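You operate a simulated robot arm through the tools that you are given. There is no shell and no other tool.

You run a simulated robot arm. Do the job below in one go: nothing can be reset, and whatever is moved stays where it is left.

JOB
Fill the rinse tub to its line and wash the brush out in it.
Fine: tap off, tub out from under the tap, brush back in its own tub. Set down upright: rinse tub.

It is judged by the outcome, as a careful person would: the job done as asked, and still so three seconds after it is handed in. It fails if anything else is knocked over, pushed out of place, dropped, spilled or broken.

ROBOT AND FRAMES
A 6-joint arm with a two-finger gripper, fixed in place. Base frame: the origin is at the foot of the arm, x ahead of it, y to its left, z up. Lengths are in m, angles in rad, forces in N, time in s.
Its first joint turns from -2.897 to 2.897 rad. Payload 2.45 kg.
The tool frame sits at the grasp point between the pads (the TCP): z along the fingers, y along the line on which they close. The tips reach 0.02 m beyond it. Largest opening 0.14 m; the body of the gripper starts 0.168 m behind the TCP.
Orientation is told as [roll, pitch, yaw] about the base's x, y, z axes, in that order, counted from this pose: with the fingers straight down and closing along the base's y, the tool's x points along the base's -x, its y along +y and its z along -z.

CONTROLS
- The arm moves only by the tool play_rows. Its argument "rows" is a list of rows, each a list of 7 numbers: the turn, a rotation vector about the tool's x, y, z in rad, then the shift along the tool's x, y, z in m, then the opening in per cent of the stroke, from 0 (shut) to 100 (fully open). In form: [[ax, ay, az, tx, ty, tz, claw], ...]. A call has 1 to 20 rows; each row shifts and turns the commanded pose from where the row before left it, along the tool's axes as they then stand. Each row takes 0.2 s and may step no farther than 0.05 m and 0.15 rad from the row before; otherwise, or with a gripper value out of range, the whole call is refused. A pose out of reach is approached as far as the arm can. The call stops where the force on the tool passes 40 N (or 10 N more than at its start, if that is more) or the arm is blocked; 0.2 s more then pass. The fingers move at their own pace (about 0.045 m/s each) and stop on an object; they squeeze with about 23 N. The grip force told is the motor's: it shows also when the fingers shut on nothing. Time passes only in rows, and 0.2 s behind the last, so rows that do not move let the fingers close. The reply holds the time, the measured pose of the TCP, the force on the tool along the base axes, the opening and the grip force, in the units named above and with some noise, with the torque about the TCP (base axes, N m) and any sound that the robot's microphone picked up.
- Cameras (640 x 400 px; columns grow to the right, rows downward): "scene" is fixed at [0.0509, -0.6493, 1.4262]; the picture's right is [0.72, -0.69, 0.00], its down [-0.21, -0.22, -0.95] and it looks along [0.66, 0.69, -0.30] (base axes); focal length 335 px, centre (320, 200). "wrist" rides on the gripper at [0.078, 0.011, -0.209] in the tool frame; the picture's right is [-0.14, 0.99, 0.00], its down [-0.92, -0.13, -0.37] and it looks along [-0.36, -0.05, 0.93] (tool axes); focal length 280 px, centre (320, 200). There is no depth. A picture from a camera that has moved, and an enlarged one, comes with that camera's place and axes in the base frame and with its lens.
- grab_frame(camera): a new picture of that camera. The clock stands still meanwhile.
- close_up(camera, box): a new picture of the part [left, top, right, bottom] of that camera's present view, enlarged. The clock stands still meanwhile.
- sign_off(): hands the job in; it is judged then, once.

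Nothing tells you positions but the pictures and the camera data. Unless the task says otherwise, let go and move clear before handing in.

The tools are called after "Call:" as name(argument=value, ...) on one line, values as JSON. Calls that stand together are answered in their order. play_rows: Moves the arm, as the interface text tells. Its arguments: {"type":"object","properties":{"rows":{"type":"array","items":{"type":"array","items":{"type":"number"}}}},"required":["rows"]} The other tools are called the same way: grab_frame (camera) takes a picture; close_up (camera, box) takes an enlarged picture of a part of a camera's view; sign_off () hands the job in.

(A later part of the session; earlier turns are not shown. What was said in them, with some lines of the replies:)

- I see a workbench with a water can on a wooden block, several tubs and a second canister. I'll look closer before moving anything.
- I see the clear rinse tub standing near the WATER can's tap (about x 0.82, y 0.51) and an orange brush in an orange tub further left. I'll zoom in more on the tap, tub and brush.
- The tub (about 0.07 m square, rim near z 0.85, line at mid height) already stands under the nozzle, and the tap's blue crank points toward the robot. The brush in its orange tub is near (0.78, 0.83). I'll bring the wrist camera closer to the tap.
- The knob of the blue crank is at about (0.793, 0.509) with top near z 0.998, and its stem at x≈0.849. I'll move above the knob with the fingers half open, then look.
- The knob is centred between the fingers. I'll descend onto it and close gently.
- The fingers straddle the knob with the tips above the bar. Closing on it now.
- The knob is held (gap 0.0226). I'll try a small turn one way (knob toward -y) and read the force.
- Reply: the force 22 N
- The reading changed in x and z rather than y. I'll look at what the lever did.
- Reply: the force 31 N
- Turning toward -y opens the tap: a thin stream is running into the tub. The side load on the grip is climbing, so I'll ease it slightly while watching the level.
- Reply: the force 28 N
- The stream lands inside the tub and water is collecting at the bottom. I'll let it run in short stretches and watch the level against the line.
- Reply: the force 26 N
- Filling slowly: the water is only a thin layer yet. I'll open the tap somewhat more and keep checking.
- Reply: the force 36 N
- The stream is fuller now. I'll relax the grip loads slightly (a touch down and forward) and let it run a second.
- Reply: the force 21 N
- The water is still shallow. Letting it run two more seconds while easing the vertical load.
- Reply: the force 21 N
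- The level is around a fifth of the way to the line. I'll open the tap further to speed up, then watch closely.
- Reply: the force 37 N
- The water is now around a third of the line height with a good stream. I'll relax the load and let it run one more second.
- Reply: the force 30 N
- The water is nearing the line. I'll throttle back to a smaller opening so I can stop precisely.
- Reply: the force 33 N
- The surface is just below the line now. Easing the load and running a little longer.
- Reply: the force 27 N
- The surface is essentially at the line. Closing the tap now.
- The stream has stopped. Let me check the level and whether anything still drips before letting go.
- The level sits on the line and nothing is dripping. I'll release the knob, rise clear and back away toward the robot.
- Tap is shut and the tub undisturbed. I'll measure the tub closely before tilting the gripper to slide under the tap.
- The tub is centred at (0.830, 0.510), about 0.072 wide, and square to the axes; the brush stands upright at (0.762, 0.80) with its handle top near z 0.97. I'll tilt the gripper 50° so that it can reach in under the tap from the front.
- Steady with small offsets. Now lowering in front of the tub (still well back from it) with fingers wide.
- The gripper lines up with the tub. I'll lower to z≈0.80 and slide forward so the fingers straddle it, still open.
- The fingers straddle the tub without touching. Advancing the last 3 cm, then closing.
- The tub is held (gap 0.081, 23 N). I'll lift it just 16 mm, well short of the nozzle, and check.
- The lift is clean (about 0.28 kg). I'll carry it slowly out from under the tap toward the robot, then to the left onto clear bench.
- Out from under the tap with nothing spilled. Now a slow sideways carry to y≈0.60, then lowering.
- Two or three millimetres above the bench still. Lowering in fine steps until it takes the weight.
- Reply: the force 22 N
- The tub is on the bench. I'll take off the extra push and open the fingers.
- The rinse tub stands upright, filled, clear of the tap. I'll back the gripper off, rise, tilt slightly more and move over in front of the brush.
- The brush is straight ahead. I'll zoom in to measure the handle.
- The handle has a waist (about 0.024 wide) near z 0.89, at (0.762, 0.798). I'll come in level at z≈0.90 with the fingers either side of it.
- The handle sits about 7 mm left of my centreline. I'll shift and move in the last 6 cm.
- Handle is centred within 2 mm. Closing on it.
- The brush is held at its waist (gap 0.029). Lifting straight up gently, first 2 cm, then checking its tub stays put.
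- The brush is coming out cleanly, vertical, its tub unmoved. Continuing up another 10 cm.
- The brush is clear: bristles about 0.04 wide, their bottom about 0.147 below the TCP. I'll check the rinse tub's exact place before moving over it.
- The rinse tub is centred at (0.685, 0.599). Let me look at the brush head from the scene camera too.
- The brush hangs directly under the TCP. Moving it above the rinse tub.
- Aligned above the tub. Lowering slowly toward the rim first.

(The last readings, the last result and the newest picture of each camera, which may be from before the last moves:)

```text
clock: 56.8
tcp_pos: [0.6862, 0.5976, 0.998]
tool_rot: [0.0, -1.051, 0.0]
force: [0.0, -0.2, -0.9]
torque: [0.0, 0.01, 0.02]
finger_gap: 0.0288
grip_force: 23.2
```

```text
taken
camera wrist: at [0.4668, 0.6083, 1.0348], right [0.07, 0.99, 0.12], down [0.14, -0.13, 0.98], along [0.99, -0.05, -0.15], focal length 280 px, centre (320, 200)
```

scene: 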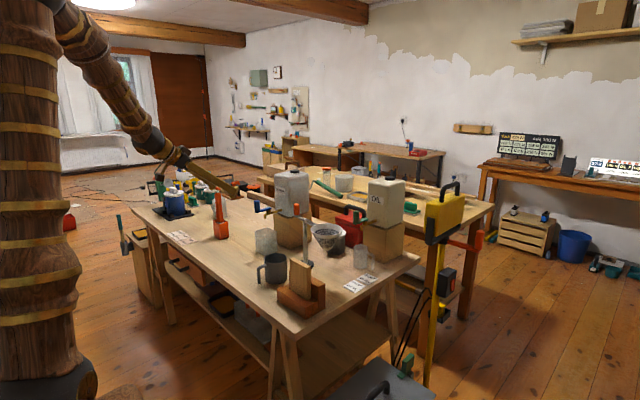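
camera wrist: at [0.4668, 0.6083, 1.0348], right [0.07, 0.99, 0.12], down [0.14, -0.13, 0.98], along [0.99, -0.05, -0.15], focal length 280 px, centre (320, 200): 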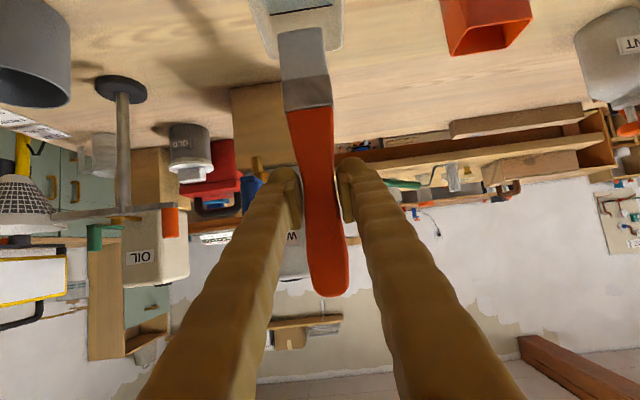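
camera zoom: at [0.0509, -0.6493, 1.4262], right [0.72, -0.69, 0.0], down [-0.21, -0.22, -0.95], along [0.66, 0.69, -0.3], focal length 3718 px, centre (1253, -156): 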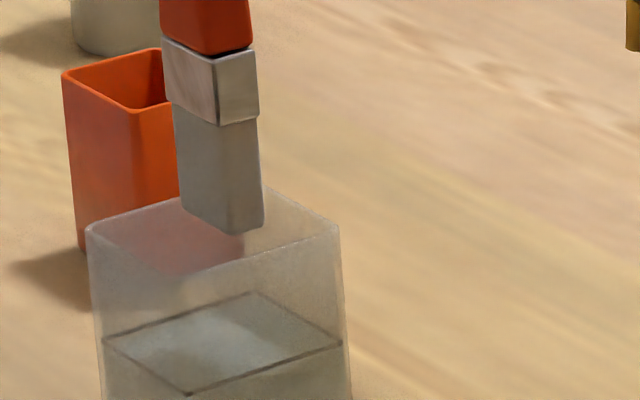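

All estimates agree to within a centimetre, leaving enough room on each side. Dipping the bristles into the water, stopping about 1.5 cm above the tub floor.

Call:
play_rows(rows=[[0, 0, 0, 0.0087, 0, 0.005, 5], [0, 0, 0, 0.0087, 0, 0.005, 5], [0, 0, 0, 0.0087, 0, 0.005, 5], [0, 0, 0, 0.0087, 0, 0.005, 5], [0, 0, 0, 0, 0, 0, 5]])

Call:
close_up(camera="scene", box=[212, 214, 260, 264])

Call:
close_up(camera="wrist", box=[220, 0, 400, 120])

```text
clock: 58.0
tcp_pos: [0.6858, 0.5992, 0.9567]
tool_rot: [-0.001, -1.051, -0.001]
force: [-0.6, -1.5, -1.2]
torque: [0.0, -0.04, 0.0]
finger_gap: 0.0288
grip_force: 23.3
```

```text
8.00 times, centred on (236, 239) of scene
camera zoom: at [0.0509, -0.6493, 1.4262], right [0.72, -0.69, 0.0], down [-0.21, -0.22, -0.95], along [0.66, 0.69, -0.3], focal length 2677 px, centre (992, -112)
```

zoom: 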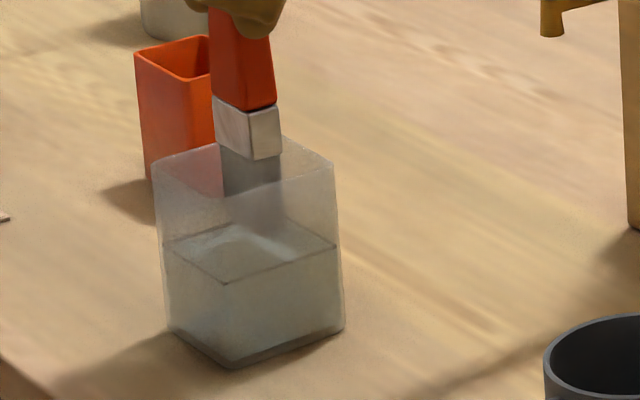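

```text
3.33 times, centred on (310, 60) of wrist
camera zoom: at [0.4672, 0.6095, 0.994], right [0.07, 0.99, 0.12], down [0.14, -0.13, 0.98], along [0.99, -0.05, -0.15], focal length 935 px, centre (353, 667)
```

zoom: 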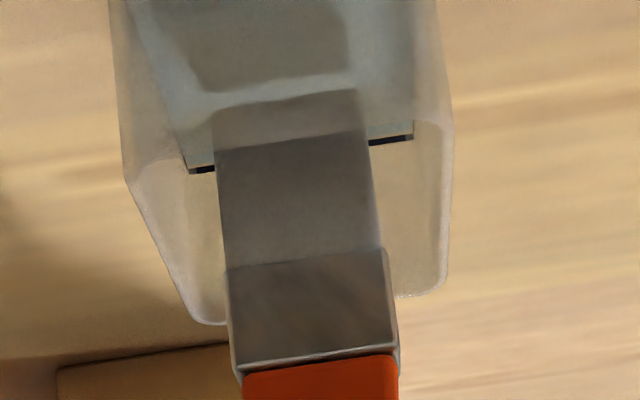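

The brush is well centred inside the rim. Going on down into the water.

Call:
play_rows(rows=[[0, 0, 0, 0.0087, 0, 0.005, 5], [0, 0, 0, 0.0087, 0, 0.005, 5], [0, 0, 0, 0.0087, 0, 0.005, 5], [0, 0, 0, 0.0043, 0, 0.0025, 5], [0, 0, 0, 0, 0, 0, 5]])

Call:
close_up(camera="scene", box=[212, 214, 260, 264])

Call:
close_up(camera="wrist", box=[220, 0, 400, 120])

```text
clock: 59.2
tcp_pos: [0.6865, 0.598, 0.9229]
tool_rot: [-0.001, -1.05, 0.003]
force: [0.2, -0.6, -0.9]
torque: [0.02, -0.02, 0.0]
finger_gap: 0.0288
grip_force: 23.3
```

```text
8.00 times, centred on (236, 239) of scene
camera zoom: at [0.0509, -0.6493, 1.4262], right [0.72, -0.69, 0.0], down [-0.21, -0.22, -0.95], along [0.66, 0.69, -0.3], focal length 2677 px, centre (992, -112)
```

zoom: 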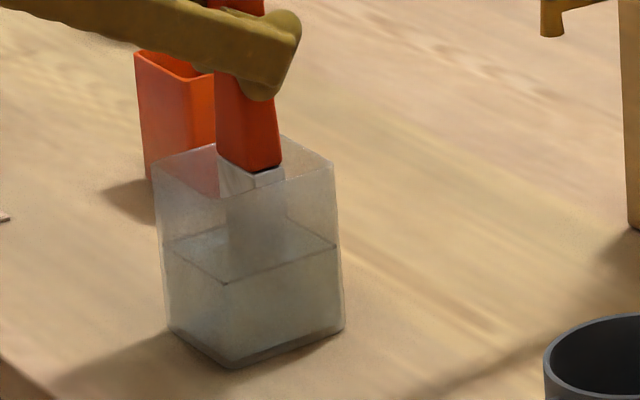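

```text
3.33 times, centred on (310, 60) of wrist
camera zoom: at [0.4668, 0.6089, 0.9591], right [0.07, 0.99, 0.12], down [0.14, -0.13, 0.98], along [0.99, -0.05, -0.15], focal length 935 px, centre (353, 667)
```

zoom: 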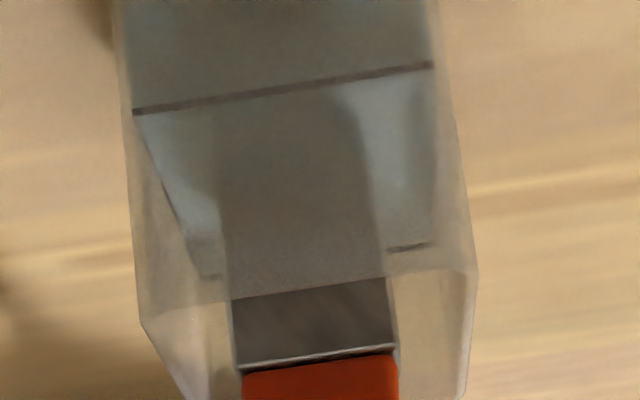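

The bristles are in the water. I'll go 8 mm deeper and stir in small circles well inside the walls.

Call:
play_rows(rows=[[0, 0, 0, 0.007, 0, 0.004, 5], [0, 0, 0, -0.006, 0, 0.0104, 5], [0, 0, 0, 0.0017, 0.0057, -0.003, 5], [0, 0, 0, 0.0042, 0.0023, -0.0074, 5], [0, 0, 0, 0.0042, -0.0023, -0.0074, 5], [0, 0, 0, 0.0017, -0.0057, -0.003, 5], [0, 0, 0, -0.0017, -0.0057, 0.003, 5], [0, 0, 0, -0.0042, -0.0023, 0.0074, 5], [0, 0, 0, -0.0042, 0.0023, 0.0074, 5], [0, 0, 0, -0.0017, 0.0057, 0.003, 5]])

Call:
close_up(camera="scene", box=[212, 214, 260, 264])

```text
clock: 61.4
tcp_pos: [0.6991, 0.6007, 0.9148]
tool_rot: [-0.001, -1.052, 0.002]
force: [-0.7, 0.4, -1.4]
torque: [0.0, 0.03, 0.01]
finger_gap: 0.0289
grip_force: 23.0
```

```text
8.00 times, centred on (236, 239) of scene
camera zoom: at [0.0509, -0.6493, 1.4262], right [0.72, -0.69, 0.0], down [-0.21, -0.22, -0.95], along [0.66, 0.69, -0.3], focal length 2677 px, centre (992, -112)
```

zoom: 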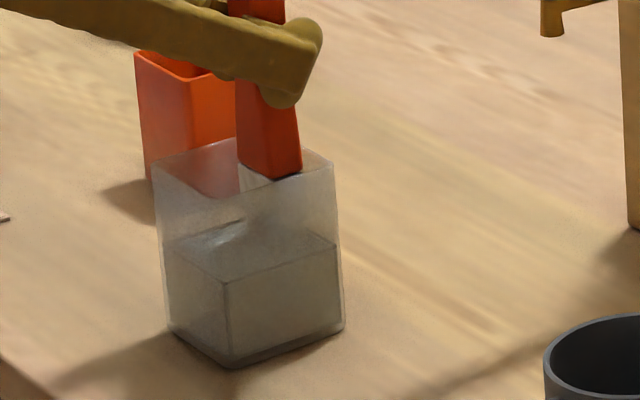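

No wall contact and the tub hasn't moved; the water is starting to cloud. Two more circles, then some back-and-forth strokes.

Call:
play_rows(rows=[[0, 0, 0, 0.0017, 0.0057, -0.003, 5], [0, 0, 0, 0.0042, 0.0023, -0.0074, 5], [0, 0, 0, 0.0042, -0.0023, -0.0074, 5], [0, 0, 0, 0.0017, -0.0057, -0.003, 5], [0, 0, 0, -0.0017, -0.0057, 0.003, 5], [0, 0, 0, -0.0042, -0.0023, 0.0074, 5], [0, 0, 0, -0.0042, 0.0023, 0.0074, 5], [0, 0, 0, -0.0017, 0.0057, 0.003, 5], [0, 0, 0, 0.0017, 0.0057, -0.003, 5], [0, 0, 0, 0.0042, 0.0023, -0.0074, 5], [0, 0, 0, 0.0042, -0.0023, -0.0074, 5], [0, 0, 0, 0.0017, -0.0057, -0.003, 5], [0, 0, 0, -0.0017, -0.0057, 0.003, 5], [0, 0, 0, -0.0042, -0.0023, 0.0074, 5], [0, 0, 0, -0.0042, 0.0023, 0.0074, 5], [0, 0, 0, -0.0017, 0.0057, 0.003, 5]])

Call:
play_rows(rows=[[0, 0, 0, 0.006, 0, -0.0104, 5], [0, 0, 0, 0.006, 0, -0.0104, 5], [0, 0, 0, -0.006, 0, 0.0104, 5], [0, 0, 0, -0.006, 0, 0.0104, 5], [0, 0, 0, 0.006, 0, -0.0104, 5], [0, 0, 0, 0.006, 0, -0.0104, 5], [0, 0, 0, -0.006, 0, 0.0104, 5], [0, 0, 0, -0.006, 0, 0.0104, 5], [0, 0, 0, 0.006, 0, -0.0104, 5], [0, 0, 0, 0.006, 0, -0.0104, 5], [0, 0, 0, -0.006, 0, 0.0104, 5], [0, 0, 0, 0, 0.009, 0, 5], [0, 0, 0, 0, -0.009, 0, 5], [0, 0, 0, 0, -0.009, 0, 5], [0, 0, 0, 0, 0.009, 0, 5], [0, 0, 0, 0, 0.009, 0, 5], [0, 0, 0, 0, -0.009, 0, 5], [0, 0, 0, 0, 0, 0, 5]])

Call:
close_up(camera="scene", box=[212, 214, 260, 264])

Call:
close_up(camera="wrist", box=[220, 0, 400, 120])

```text
clock: 64.8
tcp_pos: [0.6976, 0.5997, 0.9151]
tool_rot: [-0.002, -1.051, 0.003]
force: [-0.2, -0.8, -0.7]
torque: [-0.02, 0.03, -0.02]
finger_gap: 0.0286
grip_force: 22.7
```

```text
clock: 68.6
tcp_pos: [0.6861, 0.5985, 0.9163]
tool_rot: [0.0, -1.05, 0.001]
force: [0.2, -0.2, -0.8]
torque: [0.01, 0.01, -0.02]
finger_gap: 0.029
grip_force: 22.7
```

```text
8.00 times, centred on (236, 239) of scene
camera zoom: at [0.0509, -0.6493, 1.4262], right [0.72, -0.69, 0.0], down [-0.21, -0.22, -0.95], along [0.66, 0.69, -0.3], focal length 2677 px, centre (992, -112)
```

zoom: 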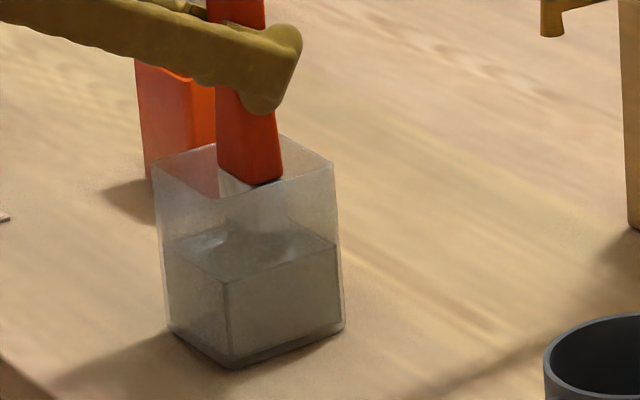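

```text
3.33 times, centred on (310, 60) of wrist
camera zoom: at [0.4666, 0.609, 0.9514], right [0.07, 0.99, 0.12], down [0.14, -0.13, 0.98], along [0.99, -0.05, -0.15], focal length 935 px, centre (353, 667)
```

zoom: 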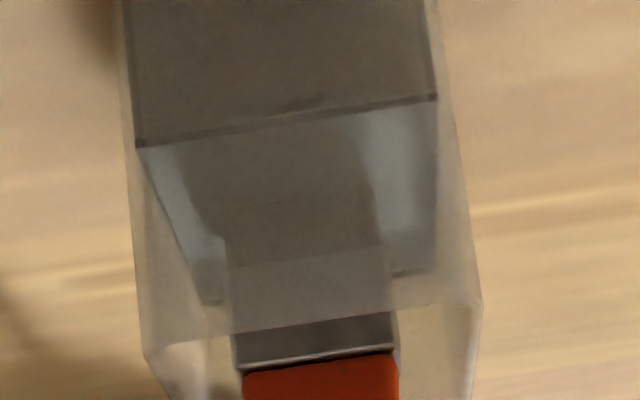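

The water has turned a murky grey, so the paint is coming out. I'll keep washing until the colour stops changing.

Call:
play_rows(rows=[[0, 0, 0, -0.006, 0, 0.0104, 5], [0, 0, 0, 0.0017, -0.0057, -0.003, 5], [0, 0, 0, 0.0042, -0.0023, -0.0074, 5], [0, 0, 0, 0.0042, 0.0023, -0.0074, 5], [0, 0, 0, 0.0017, 0.0057, -0.003, 5], [0, 0, 0, -0.0017, 0.0057, 0.003, 5], [0, 0, 0, -0.0042, 0.0023, 0.0074, 5], [0, 0, 0, -0.0042, -0.0023, 0.0074, 5], [0, 0, 0, -0.0017, -0.0057, 0.003, 5], [0, 0, 0, 0.0017, -0.0057, -0.003, 5], [0, 0, 0, 0.0042, -0.0023, -0.0074, 5], [0, 0, 0, 0.0042, 0.0023, -0.0074, 5], [0, 0, 0, 0.0017, 0.0057, -0.003, 5], [0, 0, 0, -0.0017, 0.0057, 0.003, 5], [0, 0, 0, -0.0042, 0.0023, 0.0074, 5], [0, 0, 0, -0.0042, -0.0023, 0.0074, 5], [0, 0, 0, -0.0017, -0.0057, 0.003, 5], [0, 0, 0, 0.006, 0, -0.0104, 5]])

Call:
play_rows(rows=[[0, 0, 0, -0.0104, 0, -0.006, 5], [0, 0, 0, 0.0104, 0, 0.006, 5], [0, 0, 0, -0.0104, 0, -0.006, 5], [0, 0, 0, 0.0104, 0, 0.006, 5], [0, 0, 0, 0.006, 0, -0.0104, 5], [0, 0, 0, -0.006, 0, 0.0104, 5], [0, 0, 0, -0.006, 0, 0.0104, 5], [0, 0, 0, 0.006, 0, -0.0104, 5], [0, 0, 0, 0.006, 0, -0.0104, 5], [0, 0, 0, -0.006, 0, 0.0104, 5], [0, 0, 0, -0.006, 0, 0.0104, 5], [0, 0, 0, 0.006, 0, -0.0104, 5], [0, 0, 0, 0, 0, 0, 5]])

Call:
close_up(camera="scene", box=[212, 214, 260, 264])

Call:
close_up(camera="wrist", box=[220, 0, 400, 120])

```text
clock: 72.4
tcp_pos: [0.6867, 0.5972, 0.9145]
tool_rot: [-0.001, -1.051, -0.001]
force: [0.6, -0.1, -1.3]
torque: [0.0, -0.02, 0.01]
finger_gap: 0.0287
grip_force: 22.7
```

```text
clock: 75.2
tcp_pos: [0.6844, 0.5981, 0.9174]
tool_rot: [-0.001, -1.051, 0.002]
force: [-0.3, -0.1, -0.2]
torque: [-0.03, 0.01, 0.01]
finger_gap: 0.0288
grip_force: 23.6
```

```text
8.00 times, centred on (236, 239) of scene
camera zoom: at [0.0509, -0.6493, 1.4262], right [0.72, -0.69, 0.0], down [-0.21, -0.22, -0.95], along [0.66, 0.69, -0.3], focal length 2677 px, centre (992, -112)
```

zoom: 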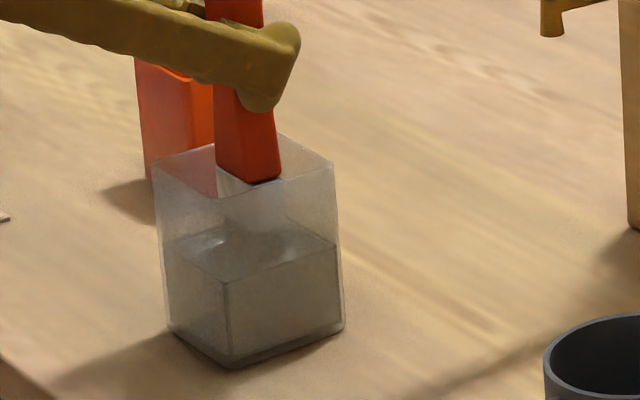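

```text
3.33 times, centred on (310, 60) of wrist
camera zoom: at [0.4656, 0.6088, 0.9528], right [0.07, 0.99, 0.12], down [0.14, -0.13, 0.98], along [0.99, -0.05, -0.15], focal length 935 px, centre (353, 667)
```

zoom: 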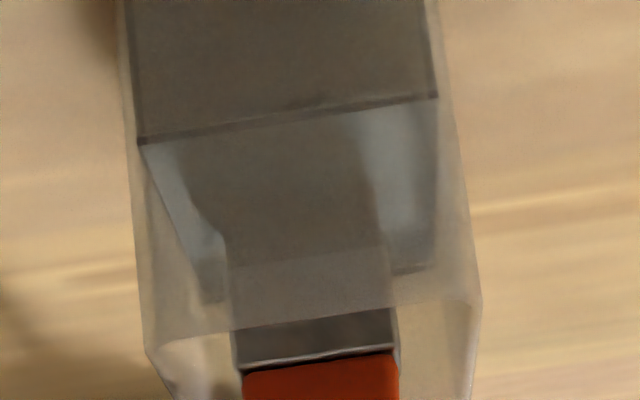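

The colour has stopped changing. I'll raise the bristles out of the water, let them drain inside the tub, then lift clear.

Call:
play_rows(rows=[[0, 0, 0, -0.0087, 0, -0.005, 5], [0, 0, 0, -0.0087, 0, -0.005, 5], [0, 0, 0, -0.0087, 0, -0.005, 5], [0, 0, 0, -0.0087, 0, -0.005, 5], [0, 0, 0, -0.0087, 0, -0.005, 5], [0, 0, 0, 0, 0, 0, 5], [0, 0, 0, 0, 0, 0, 5], [0, 0, 0, 0, 0, 0, 5], [0, 0, 0, 0, 0, 0, 5], [0, 0, 0, 0, 0, 0, 5], [0, 0, 0, 0, 0, 0, 5], [0, 0, 0, 0, 0, 0, 5], [0, 0, 0, 0, 0, 0, 5], [0, 0, 0, 0, 0, 0, 5], [0, 0, 0, 0, 0, 0, 5]])

Call:
play_rows(rows=[[0, 0, 0, -0.0087, 0, -0.005, 5], [0, 0, 0, -0.0173, 0, -0.01, 5], [0, 0, 0, -0.0173, 0, -0.01, 5], [0, 0, 0, -0.0173, 0, -0.01, 5], [0, 0, 0, -0.0087, 0, -0.005, 5], [0, 0, 0, 0, 0, 0, 5], [0, 0, 0, 0, 0, 0, 5]])

Call:
close_up(camera="scene", box=[205, 180, 265, 265])

Call:
grab_frame(camera="wrist")

```text
clock: 78.4
tcp_pos: [0.6852, 0.5986, 0.9682]
tool_rot: [0.0, -1.049, -0.001]
force: [-0.4, 0.1, -0.7]
torque: [0.0, 0.01, 0.01]
finger_gap: 0.0287
grip_force: 22.1
```

```text
clock: 80.0
tcp_pos: [0.6843, 0.6015, 1.0474]
tool_rot: [0.001, -1.049, 0.002]
force: [-1.0, 0.3, 0.0]
torque: [0.03, -0.01, 0.01]
finger_gap: 0.0289
grip_force: 22.9
```

```text
4.71 times, centred on (235, 222) of scene
camera zoom: at [0.0509, -0.6493, 1.4262], right [0.72, -0.69, 0.0], down [-0.21, -0.22, -0.95], along [0.66, 0.69, -0.3], focal length 1575 px, centre (720, 94)
```

zoom: 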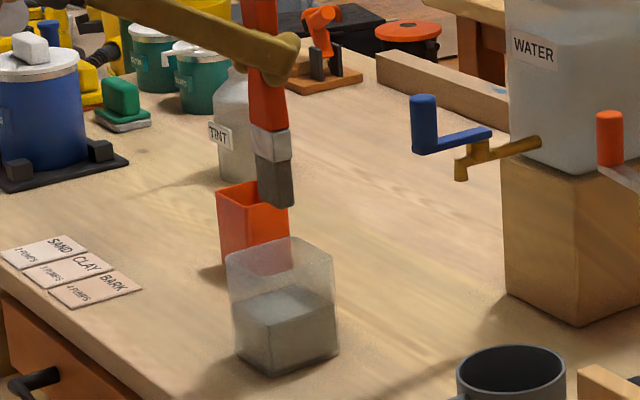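

```text
taken
camera wrist: at [0.4663, 0.6122, 1.083], right [0.07, 0.99, 0.12], down [0.14, -0.13, 0.98], along [0.99, -0.05, -0.15], focal length 280 px, centre (320, 200)
```

wrist: 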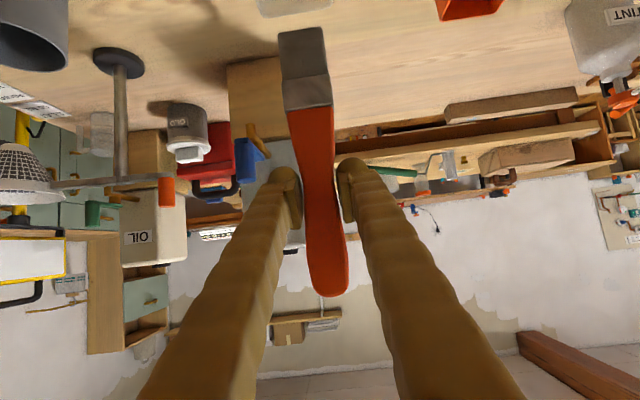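

The bristles look darker (wet). I'll check them and the water closely before returning the brush.

Call:
close_up(camera="scene", box=[222, 198, 246, 222])

Call:
close_up(camera="scene", box=[215, 225, 255, 264])

Call:
close_up(camera="wrist", box=[240, 0, 360, 110])

```text
16.00 times, centred on (234, 210) of scene
camera zoom: at [0.0509, -0.6493, 1.4262], right [0.72, -0.69, 0.0], down [-0.21, -0.22, -0.95], along [0.66, 0.69, -0.3], focal length 5354 px, centre (1696, 40)
```

zoom: 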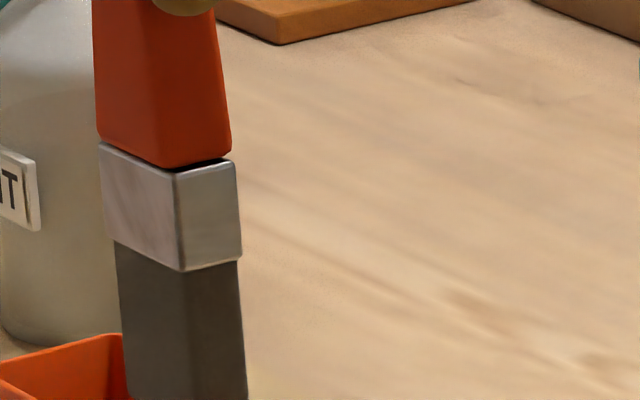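

```text
10.26 times, centred on (235, 244) of scene
camera zoom: at [0.0509, -0.6493, 1.4262], right [0.72, -0.69, 0.0], down [-0.21, -0.22, -0.95], along [0.66, 0.69, -0.3], focal length 3432 px, centre (1192, -256)
```

zoom: 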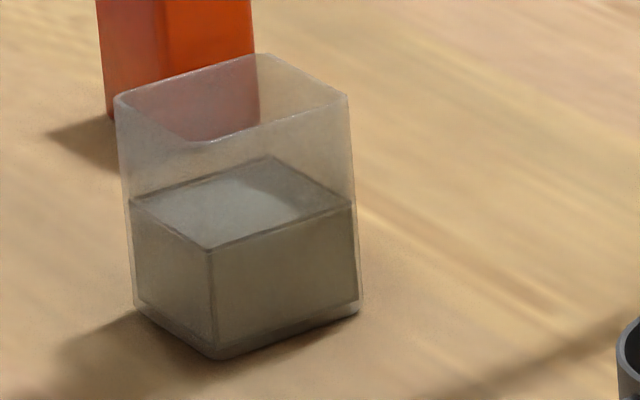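

```text
3.64 times, centred on (300, 55) of wrist
camera zoom: at [0.4663, 0.6122, 1.083], right [0.07, 0.99, 0.12], down [0.14, -0.13, 0.98], along [0.99, -0.05, -0.15], focal length 1020 px, centre (393, 727)
```

zoom: 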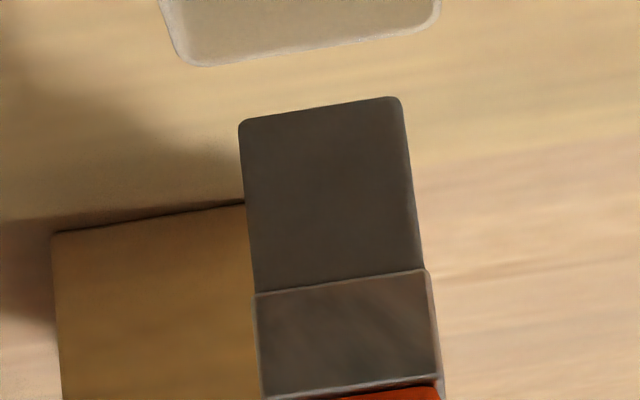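

The light paint has gone into the water and the bristles show their clean dark colour right up to the ferrule. After a short drain I'll carry the brush back over its own tub.

Call:
play_rows(rows=[[0, 0, 0, 0, 0, 0, 5], [0, 0, 0, 0, 0, 0, 5], [0, 0, 0, 0, 0, 0, 5], [0, 0, 0, 0, 0, 0, 5], [0, 0, 0, 0, 0, 0, 5], [0, 0, 0, -0.0018, 0.01, 0.0032, 5], [0, 0, 0, -0.0037, 0.0203, 0.0064, 5], [0, 0, 0, -0.0037, 0.0203, 0.0064, 5], [0, 0, 0, -0.0037, 0.0203, 0.0064, 5], [0, 0, 0, -0.0037, 0.0203, 0.0064, 5], [0, 0, 0, -0.0037, 0.0203, 0.0064, 5], [0, 0, 0, -0.0037, 0.0203, 0.0064, 5], [0, 0, 0, -0.0037, 0.0203, 0.0064, 5], [0, 0, 0, -0.0037, 0.0203, 0.0064, 5], [0, 0, 0, -0.0037, 0.0203, 0.0064, 5], [0, 0, 0, -0.0021, 0.0103, 0.0036, 5], [0, 0, 0, 0, 0, 0, 5], [0, 0, 0, 0, 0, 0, 5]])

Call:
grab_frame(camera="wrist")

Call:
close_up(camera="scene", box=[195, 170, 265, 260])

```text
clock: 83.8
tcp_pos: [0.7597, 0.8031, 1.0461]
tool_rot: [-0.002, -1.051, -0.001]
force: [0.2, -0.3, -0.8]
torque: [-0.04, 0.05, 0.0]
finger_gap: 0.0287
grip_force: 23.5
```

```text
taken
camera wrist: at [0.5407, 0.8137, 1.0818], right [0.07, 0.99, 0.12], down [0.14, -0.13, 0.98], along [0.99, -0.05, -0.15], focal length 280 px, centre (320, 200)
```

wrist: 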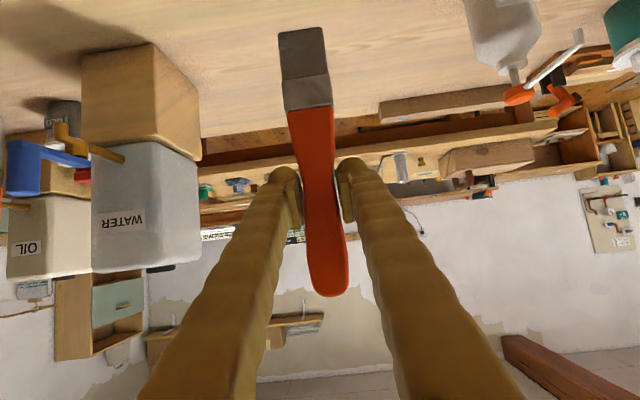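

```text
4.44 times, centred on (230, 215) of scene
camera zoom: at [0.0509, -0.6493, 1.4262], right [0.72, -0.69, 0.0], down [-0.21, -0.22, -0.95], along [0.66, 0.69, -0.3], focal length 1487 px, centre (720, 133)
```

zoom: 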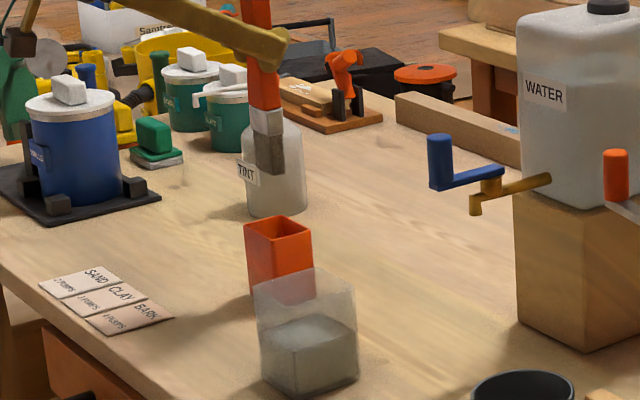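

Back above its tub with the same grip. Lowering to just above the rim to verify alignment.

Call:
play_rows(rows=[[0, 0, 0, 0.0173, 0.001, 0.01, 5], [0, 0, 0, 0.013, 0, 0.0075, 5], [0, 0, 0, 0.0087, 0, 0.005, 5], [0, 0, 0, 0, 0, 0, 5], [0, 0, 0, 0, 0, 0, 5]])

Call:
close_up(camera="wrist", box=[220, 0, 400, 120])

Call:
close_up(camera="scene", box=[205, 195, 245, 240])

```text
clock: 85.0
tcp_pos: [0.7621, 0.8023, 1.0004]
tool_rot: [0.0, -1.05, 0.002]
force: [-0.4, -0.3, -0.8]
torque: [-0.01, 0.01, 0.0]
finger_gap: 0.0289
grip_force: 22.8
```

```text
3.33 times, centred on (310, 60) of wrist
camera zoom: at [0.5426, 0.8136, 1.0367], right [0.07, 0.99, 0.12], down [0.14, -0.13, 0.98], along [0.99, -0.05, -0.15], focal length 935 px, centre (353, 667)
```

zoom: 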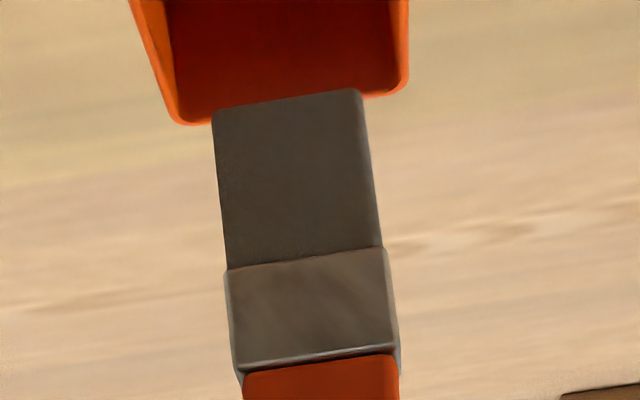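

```text
8.89 times, centred on (225, 218) of scene
camera zoom: at [0.0509, -0.6493, 1.4262], right [0.72, -0.69, 0.0], down [-0.21, -0.22, -0.95], along [0.66, 0.69, -0.3], focal length 2975 px, centre (1164, 44)
```

zoom: 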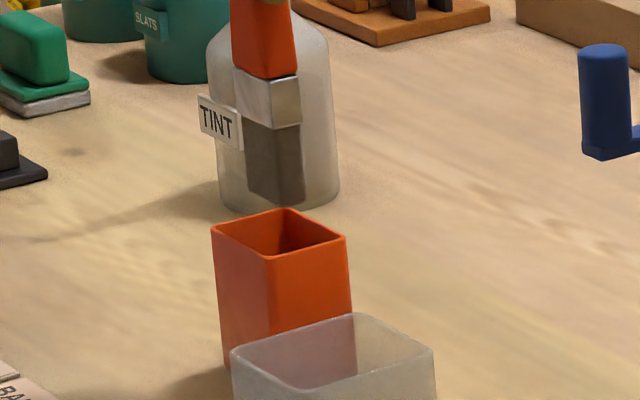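

Brush and tub centres agree to about 1–2 mm. Lowering slowly into the tub.

Call:
play_rows(rows=[[0, 0, 0, 0.0069, 0, 0.004, 5], [0, 0, 0, 0.0069, 0, 0.004, 5], [0, 0, 0, 0.0069, 0, 0.004, 5], [0, 0, 0, 0.0069, 0, 0.004, 5], [0, 0, 0, 0, 0, 0, 5]])

Call:
close_up(camera="wrist", box=[220, 0, 400, 120])

Call:
close_up(camera="scene", box=[205, 195, 245, 240])

```text
clock: 86.2
tcp_pos: [0.7597, 0.8016, 0.9679]
tool_rot: [0.0, -1.051, 0.002]
force: [-0.3, -0.3, -0.2]
torque: [0.0, 0.02, 0.03]
finger_gap: 0.0289
grip_force: 23.0
```

```text
3.33 times, centred on (310, 60) of wrist
camera zoom: at [0.5407, 0.8125, 1.0037], right [0.07, 0.99, 0.12], down [0.14, -0.13, 0.98], along [0.99, -0.05, -0.15], focal length 935 px, centre (353, 667)
```

zoom: 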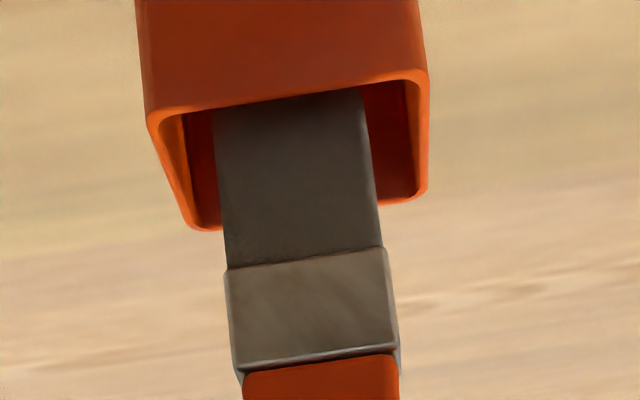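

```text
8.89 times, centred on (225, 218) of scene
camera zoom: at [0.0509, -0.6493, 1.4262], right [0.72, -0.69, 0.0], down [-0.21, -0.22, -0.95], along [0.66, 0.69, -0.3], focal length 2975 px, centre (1164, 44)
```

zoom: 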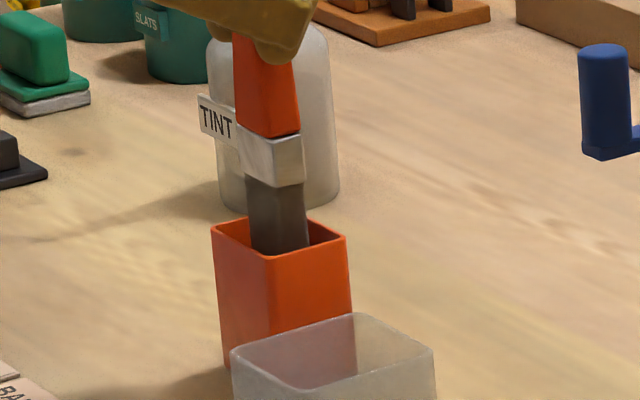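

The bristles are inside the tub with even gaps. Continuing down gently.

Call:
play_rows(rows=[[0, 0, 0, 0.0087, 0.001, 0.005, 5], [0, 0, 0, 0.0087, 0, 0.005, 5], [0, 0, 0, 0.0087, 0, 0.005, 5], [0, 0, 0, 0.0087, 0, 0.005, 5], [0, 0, 0, 0.0087, 0, 0.005, 5], [0, 0, 0, 0, 0, 0, 5]])

Call:
close_up(camera="wrist", box=[220, 0, 400, 120])

Call:
close_up(camera="scene", box=[195, 180, 255, 255])

```text
clock: 87.6
tcp_pos: [0.7633, 0.8039, 0.9179]
tool_rot: [-0.001, -1.051, 0.002]
force: [-0.1, -0.3, -0.5]
torque: [0.0, -0.01, 0.0]
finger_gap: 0.0286
grip_force: 22.8
```

```text
3.33 times, centred on (310, 60) of wrist
camera zoom: at [0.5427, 0.8147, 0.9543], right [0.07, 0.99, 0.12], down [0.14, -0.13, 0.98], along [0.99, -0.05, -0.15], focal length 935 px, centre (353, 667)
```

zoom: 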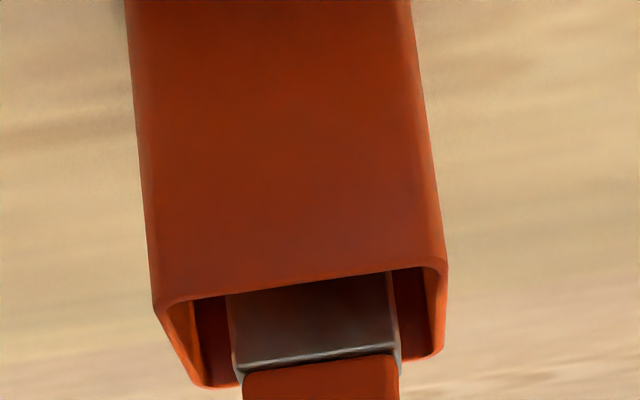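

```text
5.33 times, centred on (225, 218) of scene
camera zoom: at [0.0509, -0.6493, 1.4262], right [0.72, -0.69, 0.0], down [-0.21, -0.22, -0.95], along [0.66, 0.69, -0.3], focal length 1785 px, centre (827, 107)
```

zoom: 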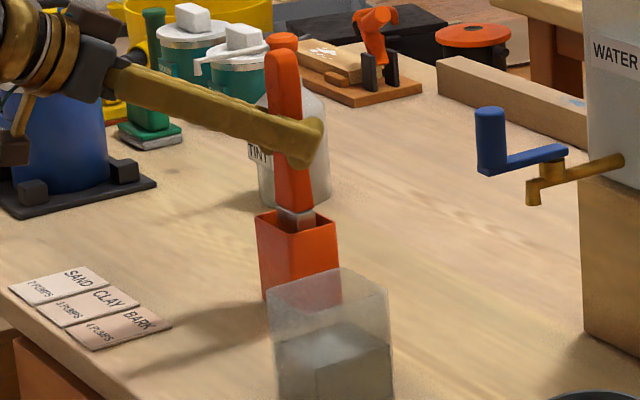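

Nearly home; finishing in small steps until it touches the tub floor.

Call:
play_rows(rows=[[0, 0, 0, 0.0052, 0, 0.003, 5], [0, 0, 0, 0.0043, 0, 0.0025, 5], [0, 0, 0, 0, 0, 0, 5]])

Call:
play_rows(rows=[[0, 0, 0, 0.0017, 0, 0.001, 5], [0, 0, 0, 0, 0, 0, 5]])

Call:
play_rows(rows=[[0, 0, 0, 0.0013, 0, 0.0008, 5], [0, 0, 0, 0, 0, 0, 5]])

```text
clock: 88.4
tcp_pos: [0.7609, 0.804, 0.9061]
tool_rot: [0.001, -1.051, 0.001]
force: [0.3, -0.7, -0.1]
torque: [0.05, 0.01, -0.02]
finger_gap: 0.0288
grip_force: 23.2
```

```text
clock: 89.0
tcp_pos: [0.7615, 0.805, 0.9056]
tool_rot: [0.0, -1.05, 0.001]
force: [0.1, -0.6, -0.7]
torque: [0.01, -0.01, 0.0]
finger_gap: 0.0288
grip_force: 22.7
```

```text
clock: 89.6
tcp_pos: [0.76, 0.8045, 0.9036]
tool_rot: [-0.001, -1.048, -0.001]
force: [-0.2, 0.1, -0.7]
torque: [-0.01, 0.03, -0.03]
finger_gap: 0.0287
grip_force: 22.6
```

Call:
play_rows(rows=[[0, 0, 0, 0.0009, 0, 0.0005, 5], [0, 0, 0, 0, 0, 0, 5]])

Call:
play_rows(rows=[[0, 0, 0, 0.0006, 0, 0.0004, 5], [0, 0, 0, 0, 0, 0, 5]])

```text
clock: 90.2
tcp_pos: [0.7618, 0.8048, 0.9034]
tool_rot: [-0.001, -1.049, -0.002]
force: [0.5, 0.8, -1.3]
torque: [-0.03, 0.04, 0.01]
finger_gap: 0.0286
grip_force: 23.1
```

```text
clock: 90.8
tcp_pos: [0.761, 0.8042, 0.9015]
tool_rot: [0.001, -1.051, 0.0]
force: [0.2, -0.3, 0.6]
torque: [-0.02, 0.01, 0.0]
finger_gap: 0.0287
grip_force: 23.2
```

The brush is resting on its tub's floor at the height where I picked it up. Opening the fingers.

Call:
play_rows(rows=[[0, 0, 0, 0, 0, 0, 25], [0, 0, 0, 0, 0, 0, 35], [0, 0, 0, 0, 0, 0, 45], [0, 0, 0, 0, 0, 0, 60], [0, 0, 0, 0, 0, 0, 60], [0, 0, 0, 0, 0, 0, 60]])

Call:
grab_frame(camera="wrist")

Call:
close_up(camera="scene", box=[195, 180, 255, 255])

```text
clock: 92.2
tcp_pos: [0.7611, 0.8044, 0.9022]
tool_rot: [0.0, -1.052, 0.001]
force: [0.4, -0.8, -0.1]
torque: [0.0, 0.04, 0.01]
finger_gap: 0.0842
grip_force: 0.1
```

```text
taken
camera wrist: at [0.5417, 0.8151, 0.9381], right [0.07, 0.99, 0.12], down [0.14, -0.13, 0.98], along [0.99, -0.05, -0.15], focal length 280 px, centre (320, 200)
```

wrist: 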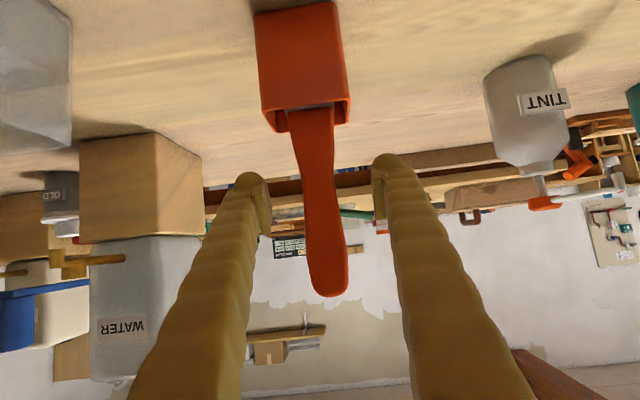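

```text
5.33 times, centred on (225, 218) of scene
camera zoom: at [0.0509, -0.6493, 1.4262], right [0.72, -0.69, 0.0], down [-0.21, -0.22, -0.95], along [0.66, 0.69, -0.3], focal length 1785 px, centre (827, 107)
```

zoom: 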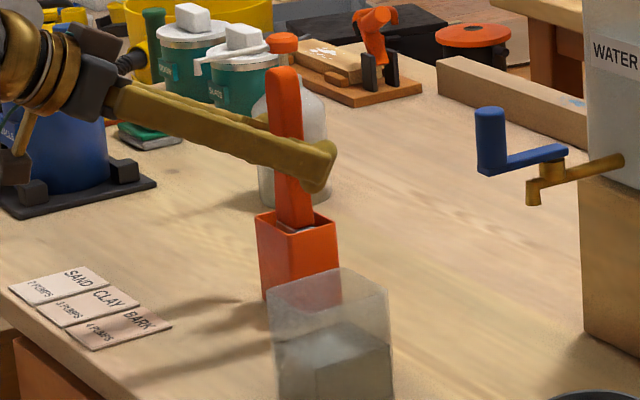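

The brush stands upright in its tub. Backing straight off toward the robot and rising clear.

Call:
play_rows(rows=[[0, 0, 0, 0.0075, 0, -0.013, 60], [0, 0, 0, 0.0152, 0, -0.0264, 60], [0, 0, 0, 0.0152, 0, -0.0264, 60], [0, 0, 0, 0.0152, 0, -0.0264, 60], [0, 0, 0, 0.0152, 0, -0.0264, 60], [0, 0, 0, 0.0152, 0, -0.0264, 60], [0, 0, 0, -0.026, 0, -0.015, 60], [0, 0, 0, -0.035, 0, -0.02, 60], [0, 0, 0, -0.035, 0, -0.02, 60], [0, 0, 0, -0.035, 0, -0.02, 60], [0, 0, 0, 0, 0, 0, 60], [0, 0, 0, 0, 0, 0, 60]])

Call:
grab_frame(camera="scene")

Call:
close_up(camera="scene", box=[190, 170, 330, 280])

Call:
close_up(camera="scene", box=[212, 222, 256, 264])

Call:
close_up(camera="scene", box=[240, 190, 320, 240])

```text
clock: 94.8
tcp_pos: [0.5936, 0.8056, 1.0531]
tool_rot: [-0.001, -1.05, 0.002]
force: [0.4, 0.3, -0.7]
torque: [0.0, 0.01, -0.02]
finger_gap: 0.0839
grip_force: 0.0
```

```text
taken
```

scene: 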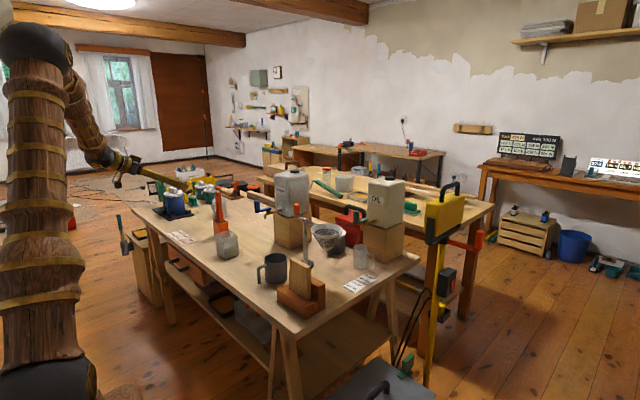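

```text
3.64 times, centred on (260, 225) of scene
camera zoom: at [0.0509, -0.6493, 1.4262], right [0.72, -0.69, 0.0], down [-0.21, -0.22, -0.95], along [0.66, 0.69, -0.3], focal length 1217 px, centre (538, 109)
```

zoom: 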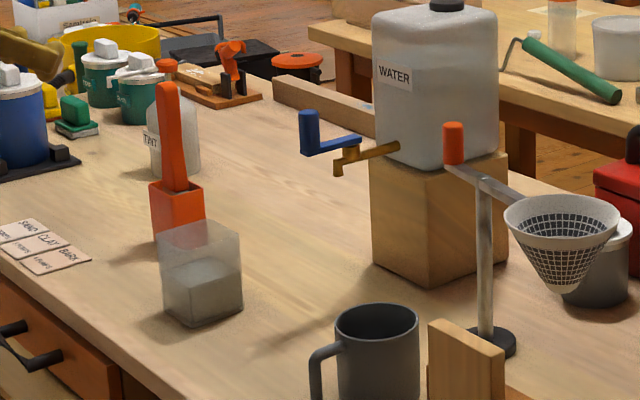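

```text
9.52 times, centred on (234, 243) of scene
camera zoom: at [0.0509, -0.6493, 1.4262], right [0.72, -0.69, 0.0], down [-0.21, -0.22, -0.95], along [0.66, 0.69, -0.3], focal length 3187 px, centre (1139, -210)
```

zoom: 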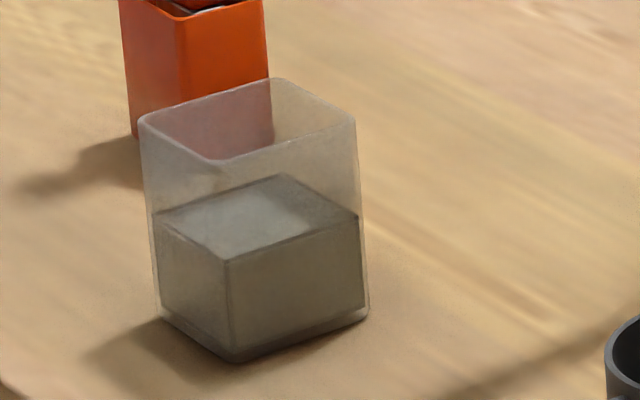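

```text
8.00 times, centred on (280, 215) of scene
camera zoom: at [0.0509, -0.6493, 1.4262], right [0.72, -0.69, 0.0], down [-0.21, -0.22, -0.95], along [0.66, 0.69, -0.3], focal length 2677 px, centre (640, 80)
```

zoom: 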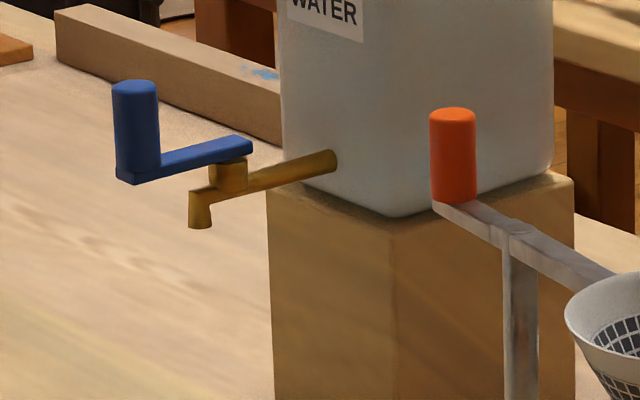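

The tap's crank is back where it started with no drip. The rinse tub stands upright on open bench, filled to its line, with the rinse-clouded water inside. The washed brush is back in its own tub, nothing else has moved, and the arm is clear, so I'm handing in.

Call:
sign_off()

```text
The job is handed in.
```

The job is done and handed in: the rinse tub is filled to its line and the brush has been washed out in it.

- **Tap:** it is off, with the crank back at its starting position and no drip in the last picture.
- **Rinse tub:** it stands upright on clear bench at about (0.685, 0.60), well out from under the tap. The water in it is now clouded from the wash.
- **Brush:** I stirred it until the water stopped changing colour. The bristles came out dark where they had been light grey, which I took as clean. It is back upright in its own tub.
- **Everything else:** I saw nothing spilled, knocked over or moved in the last pictures, and the arm is backed off clear.
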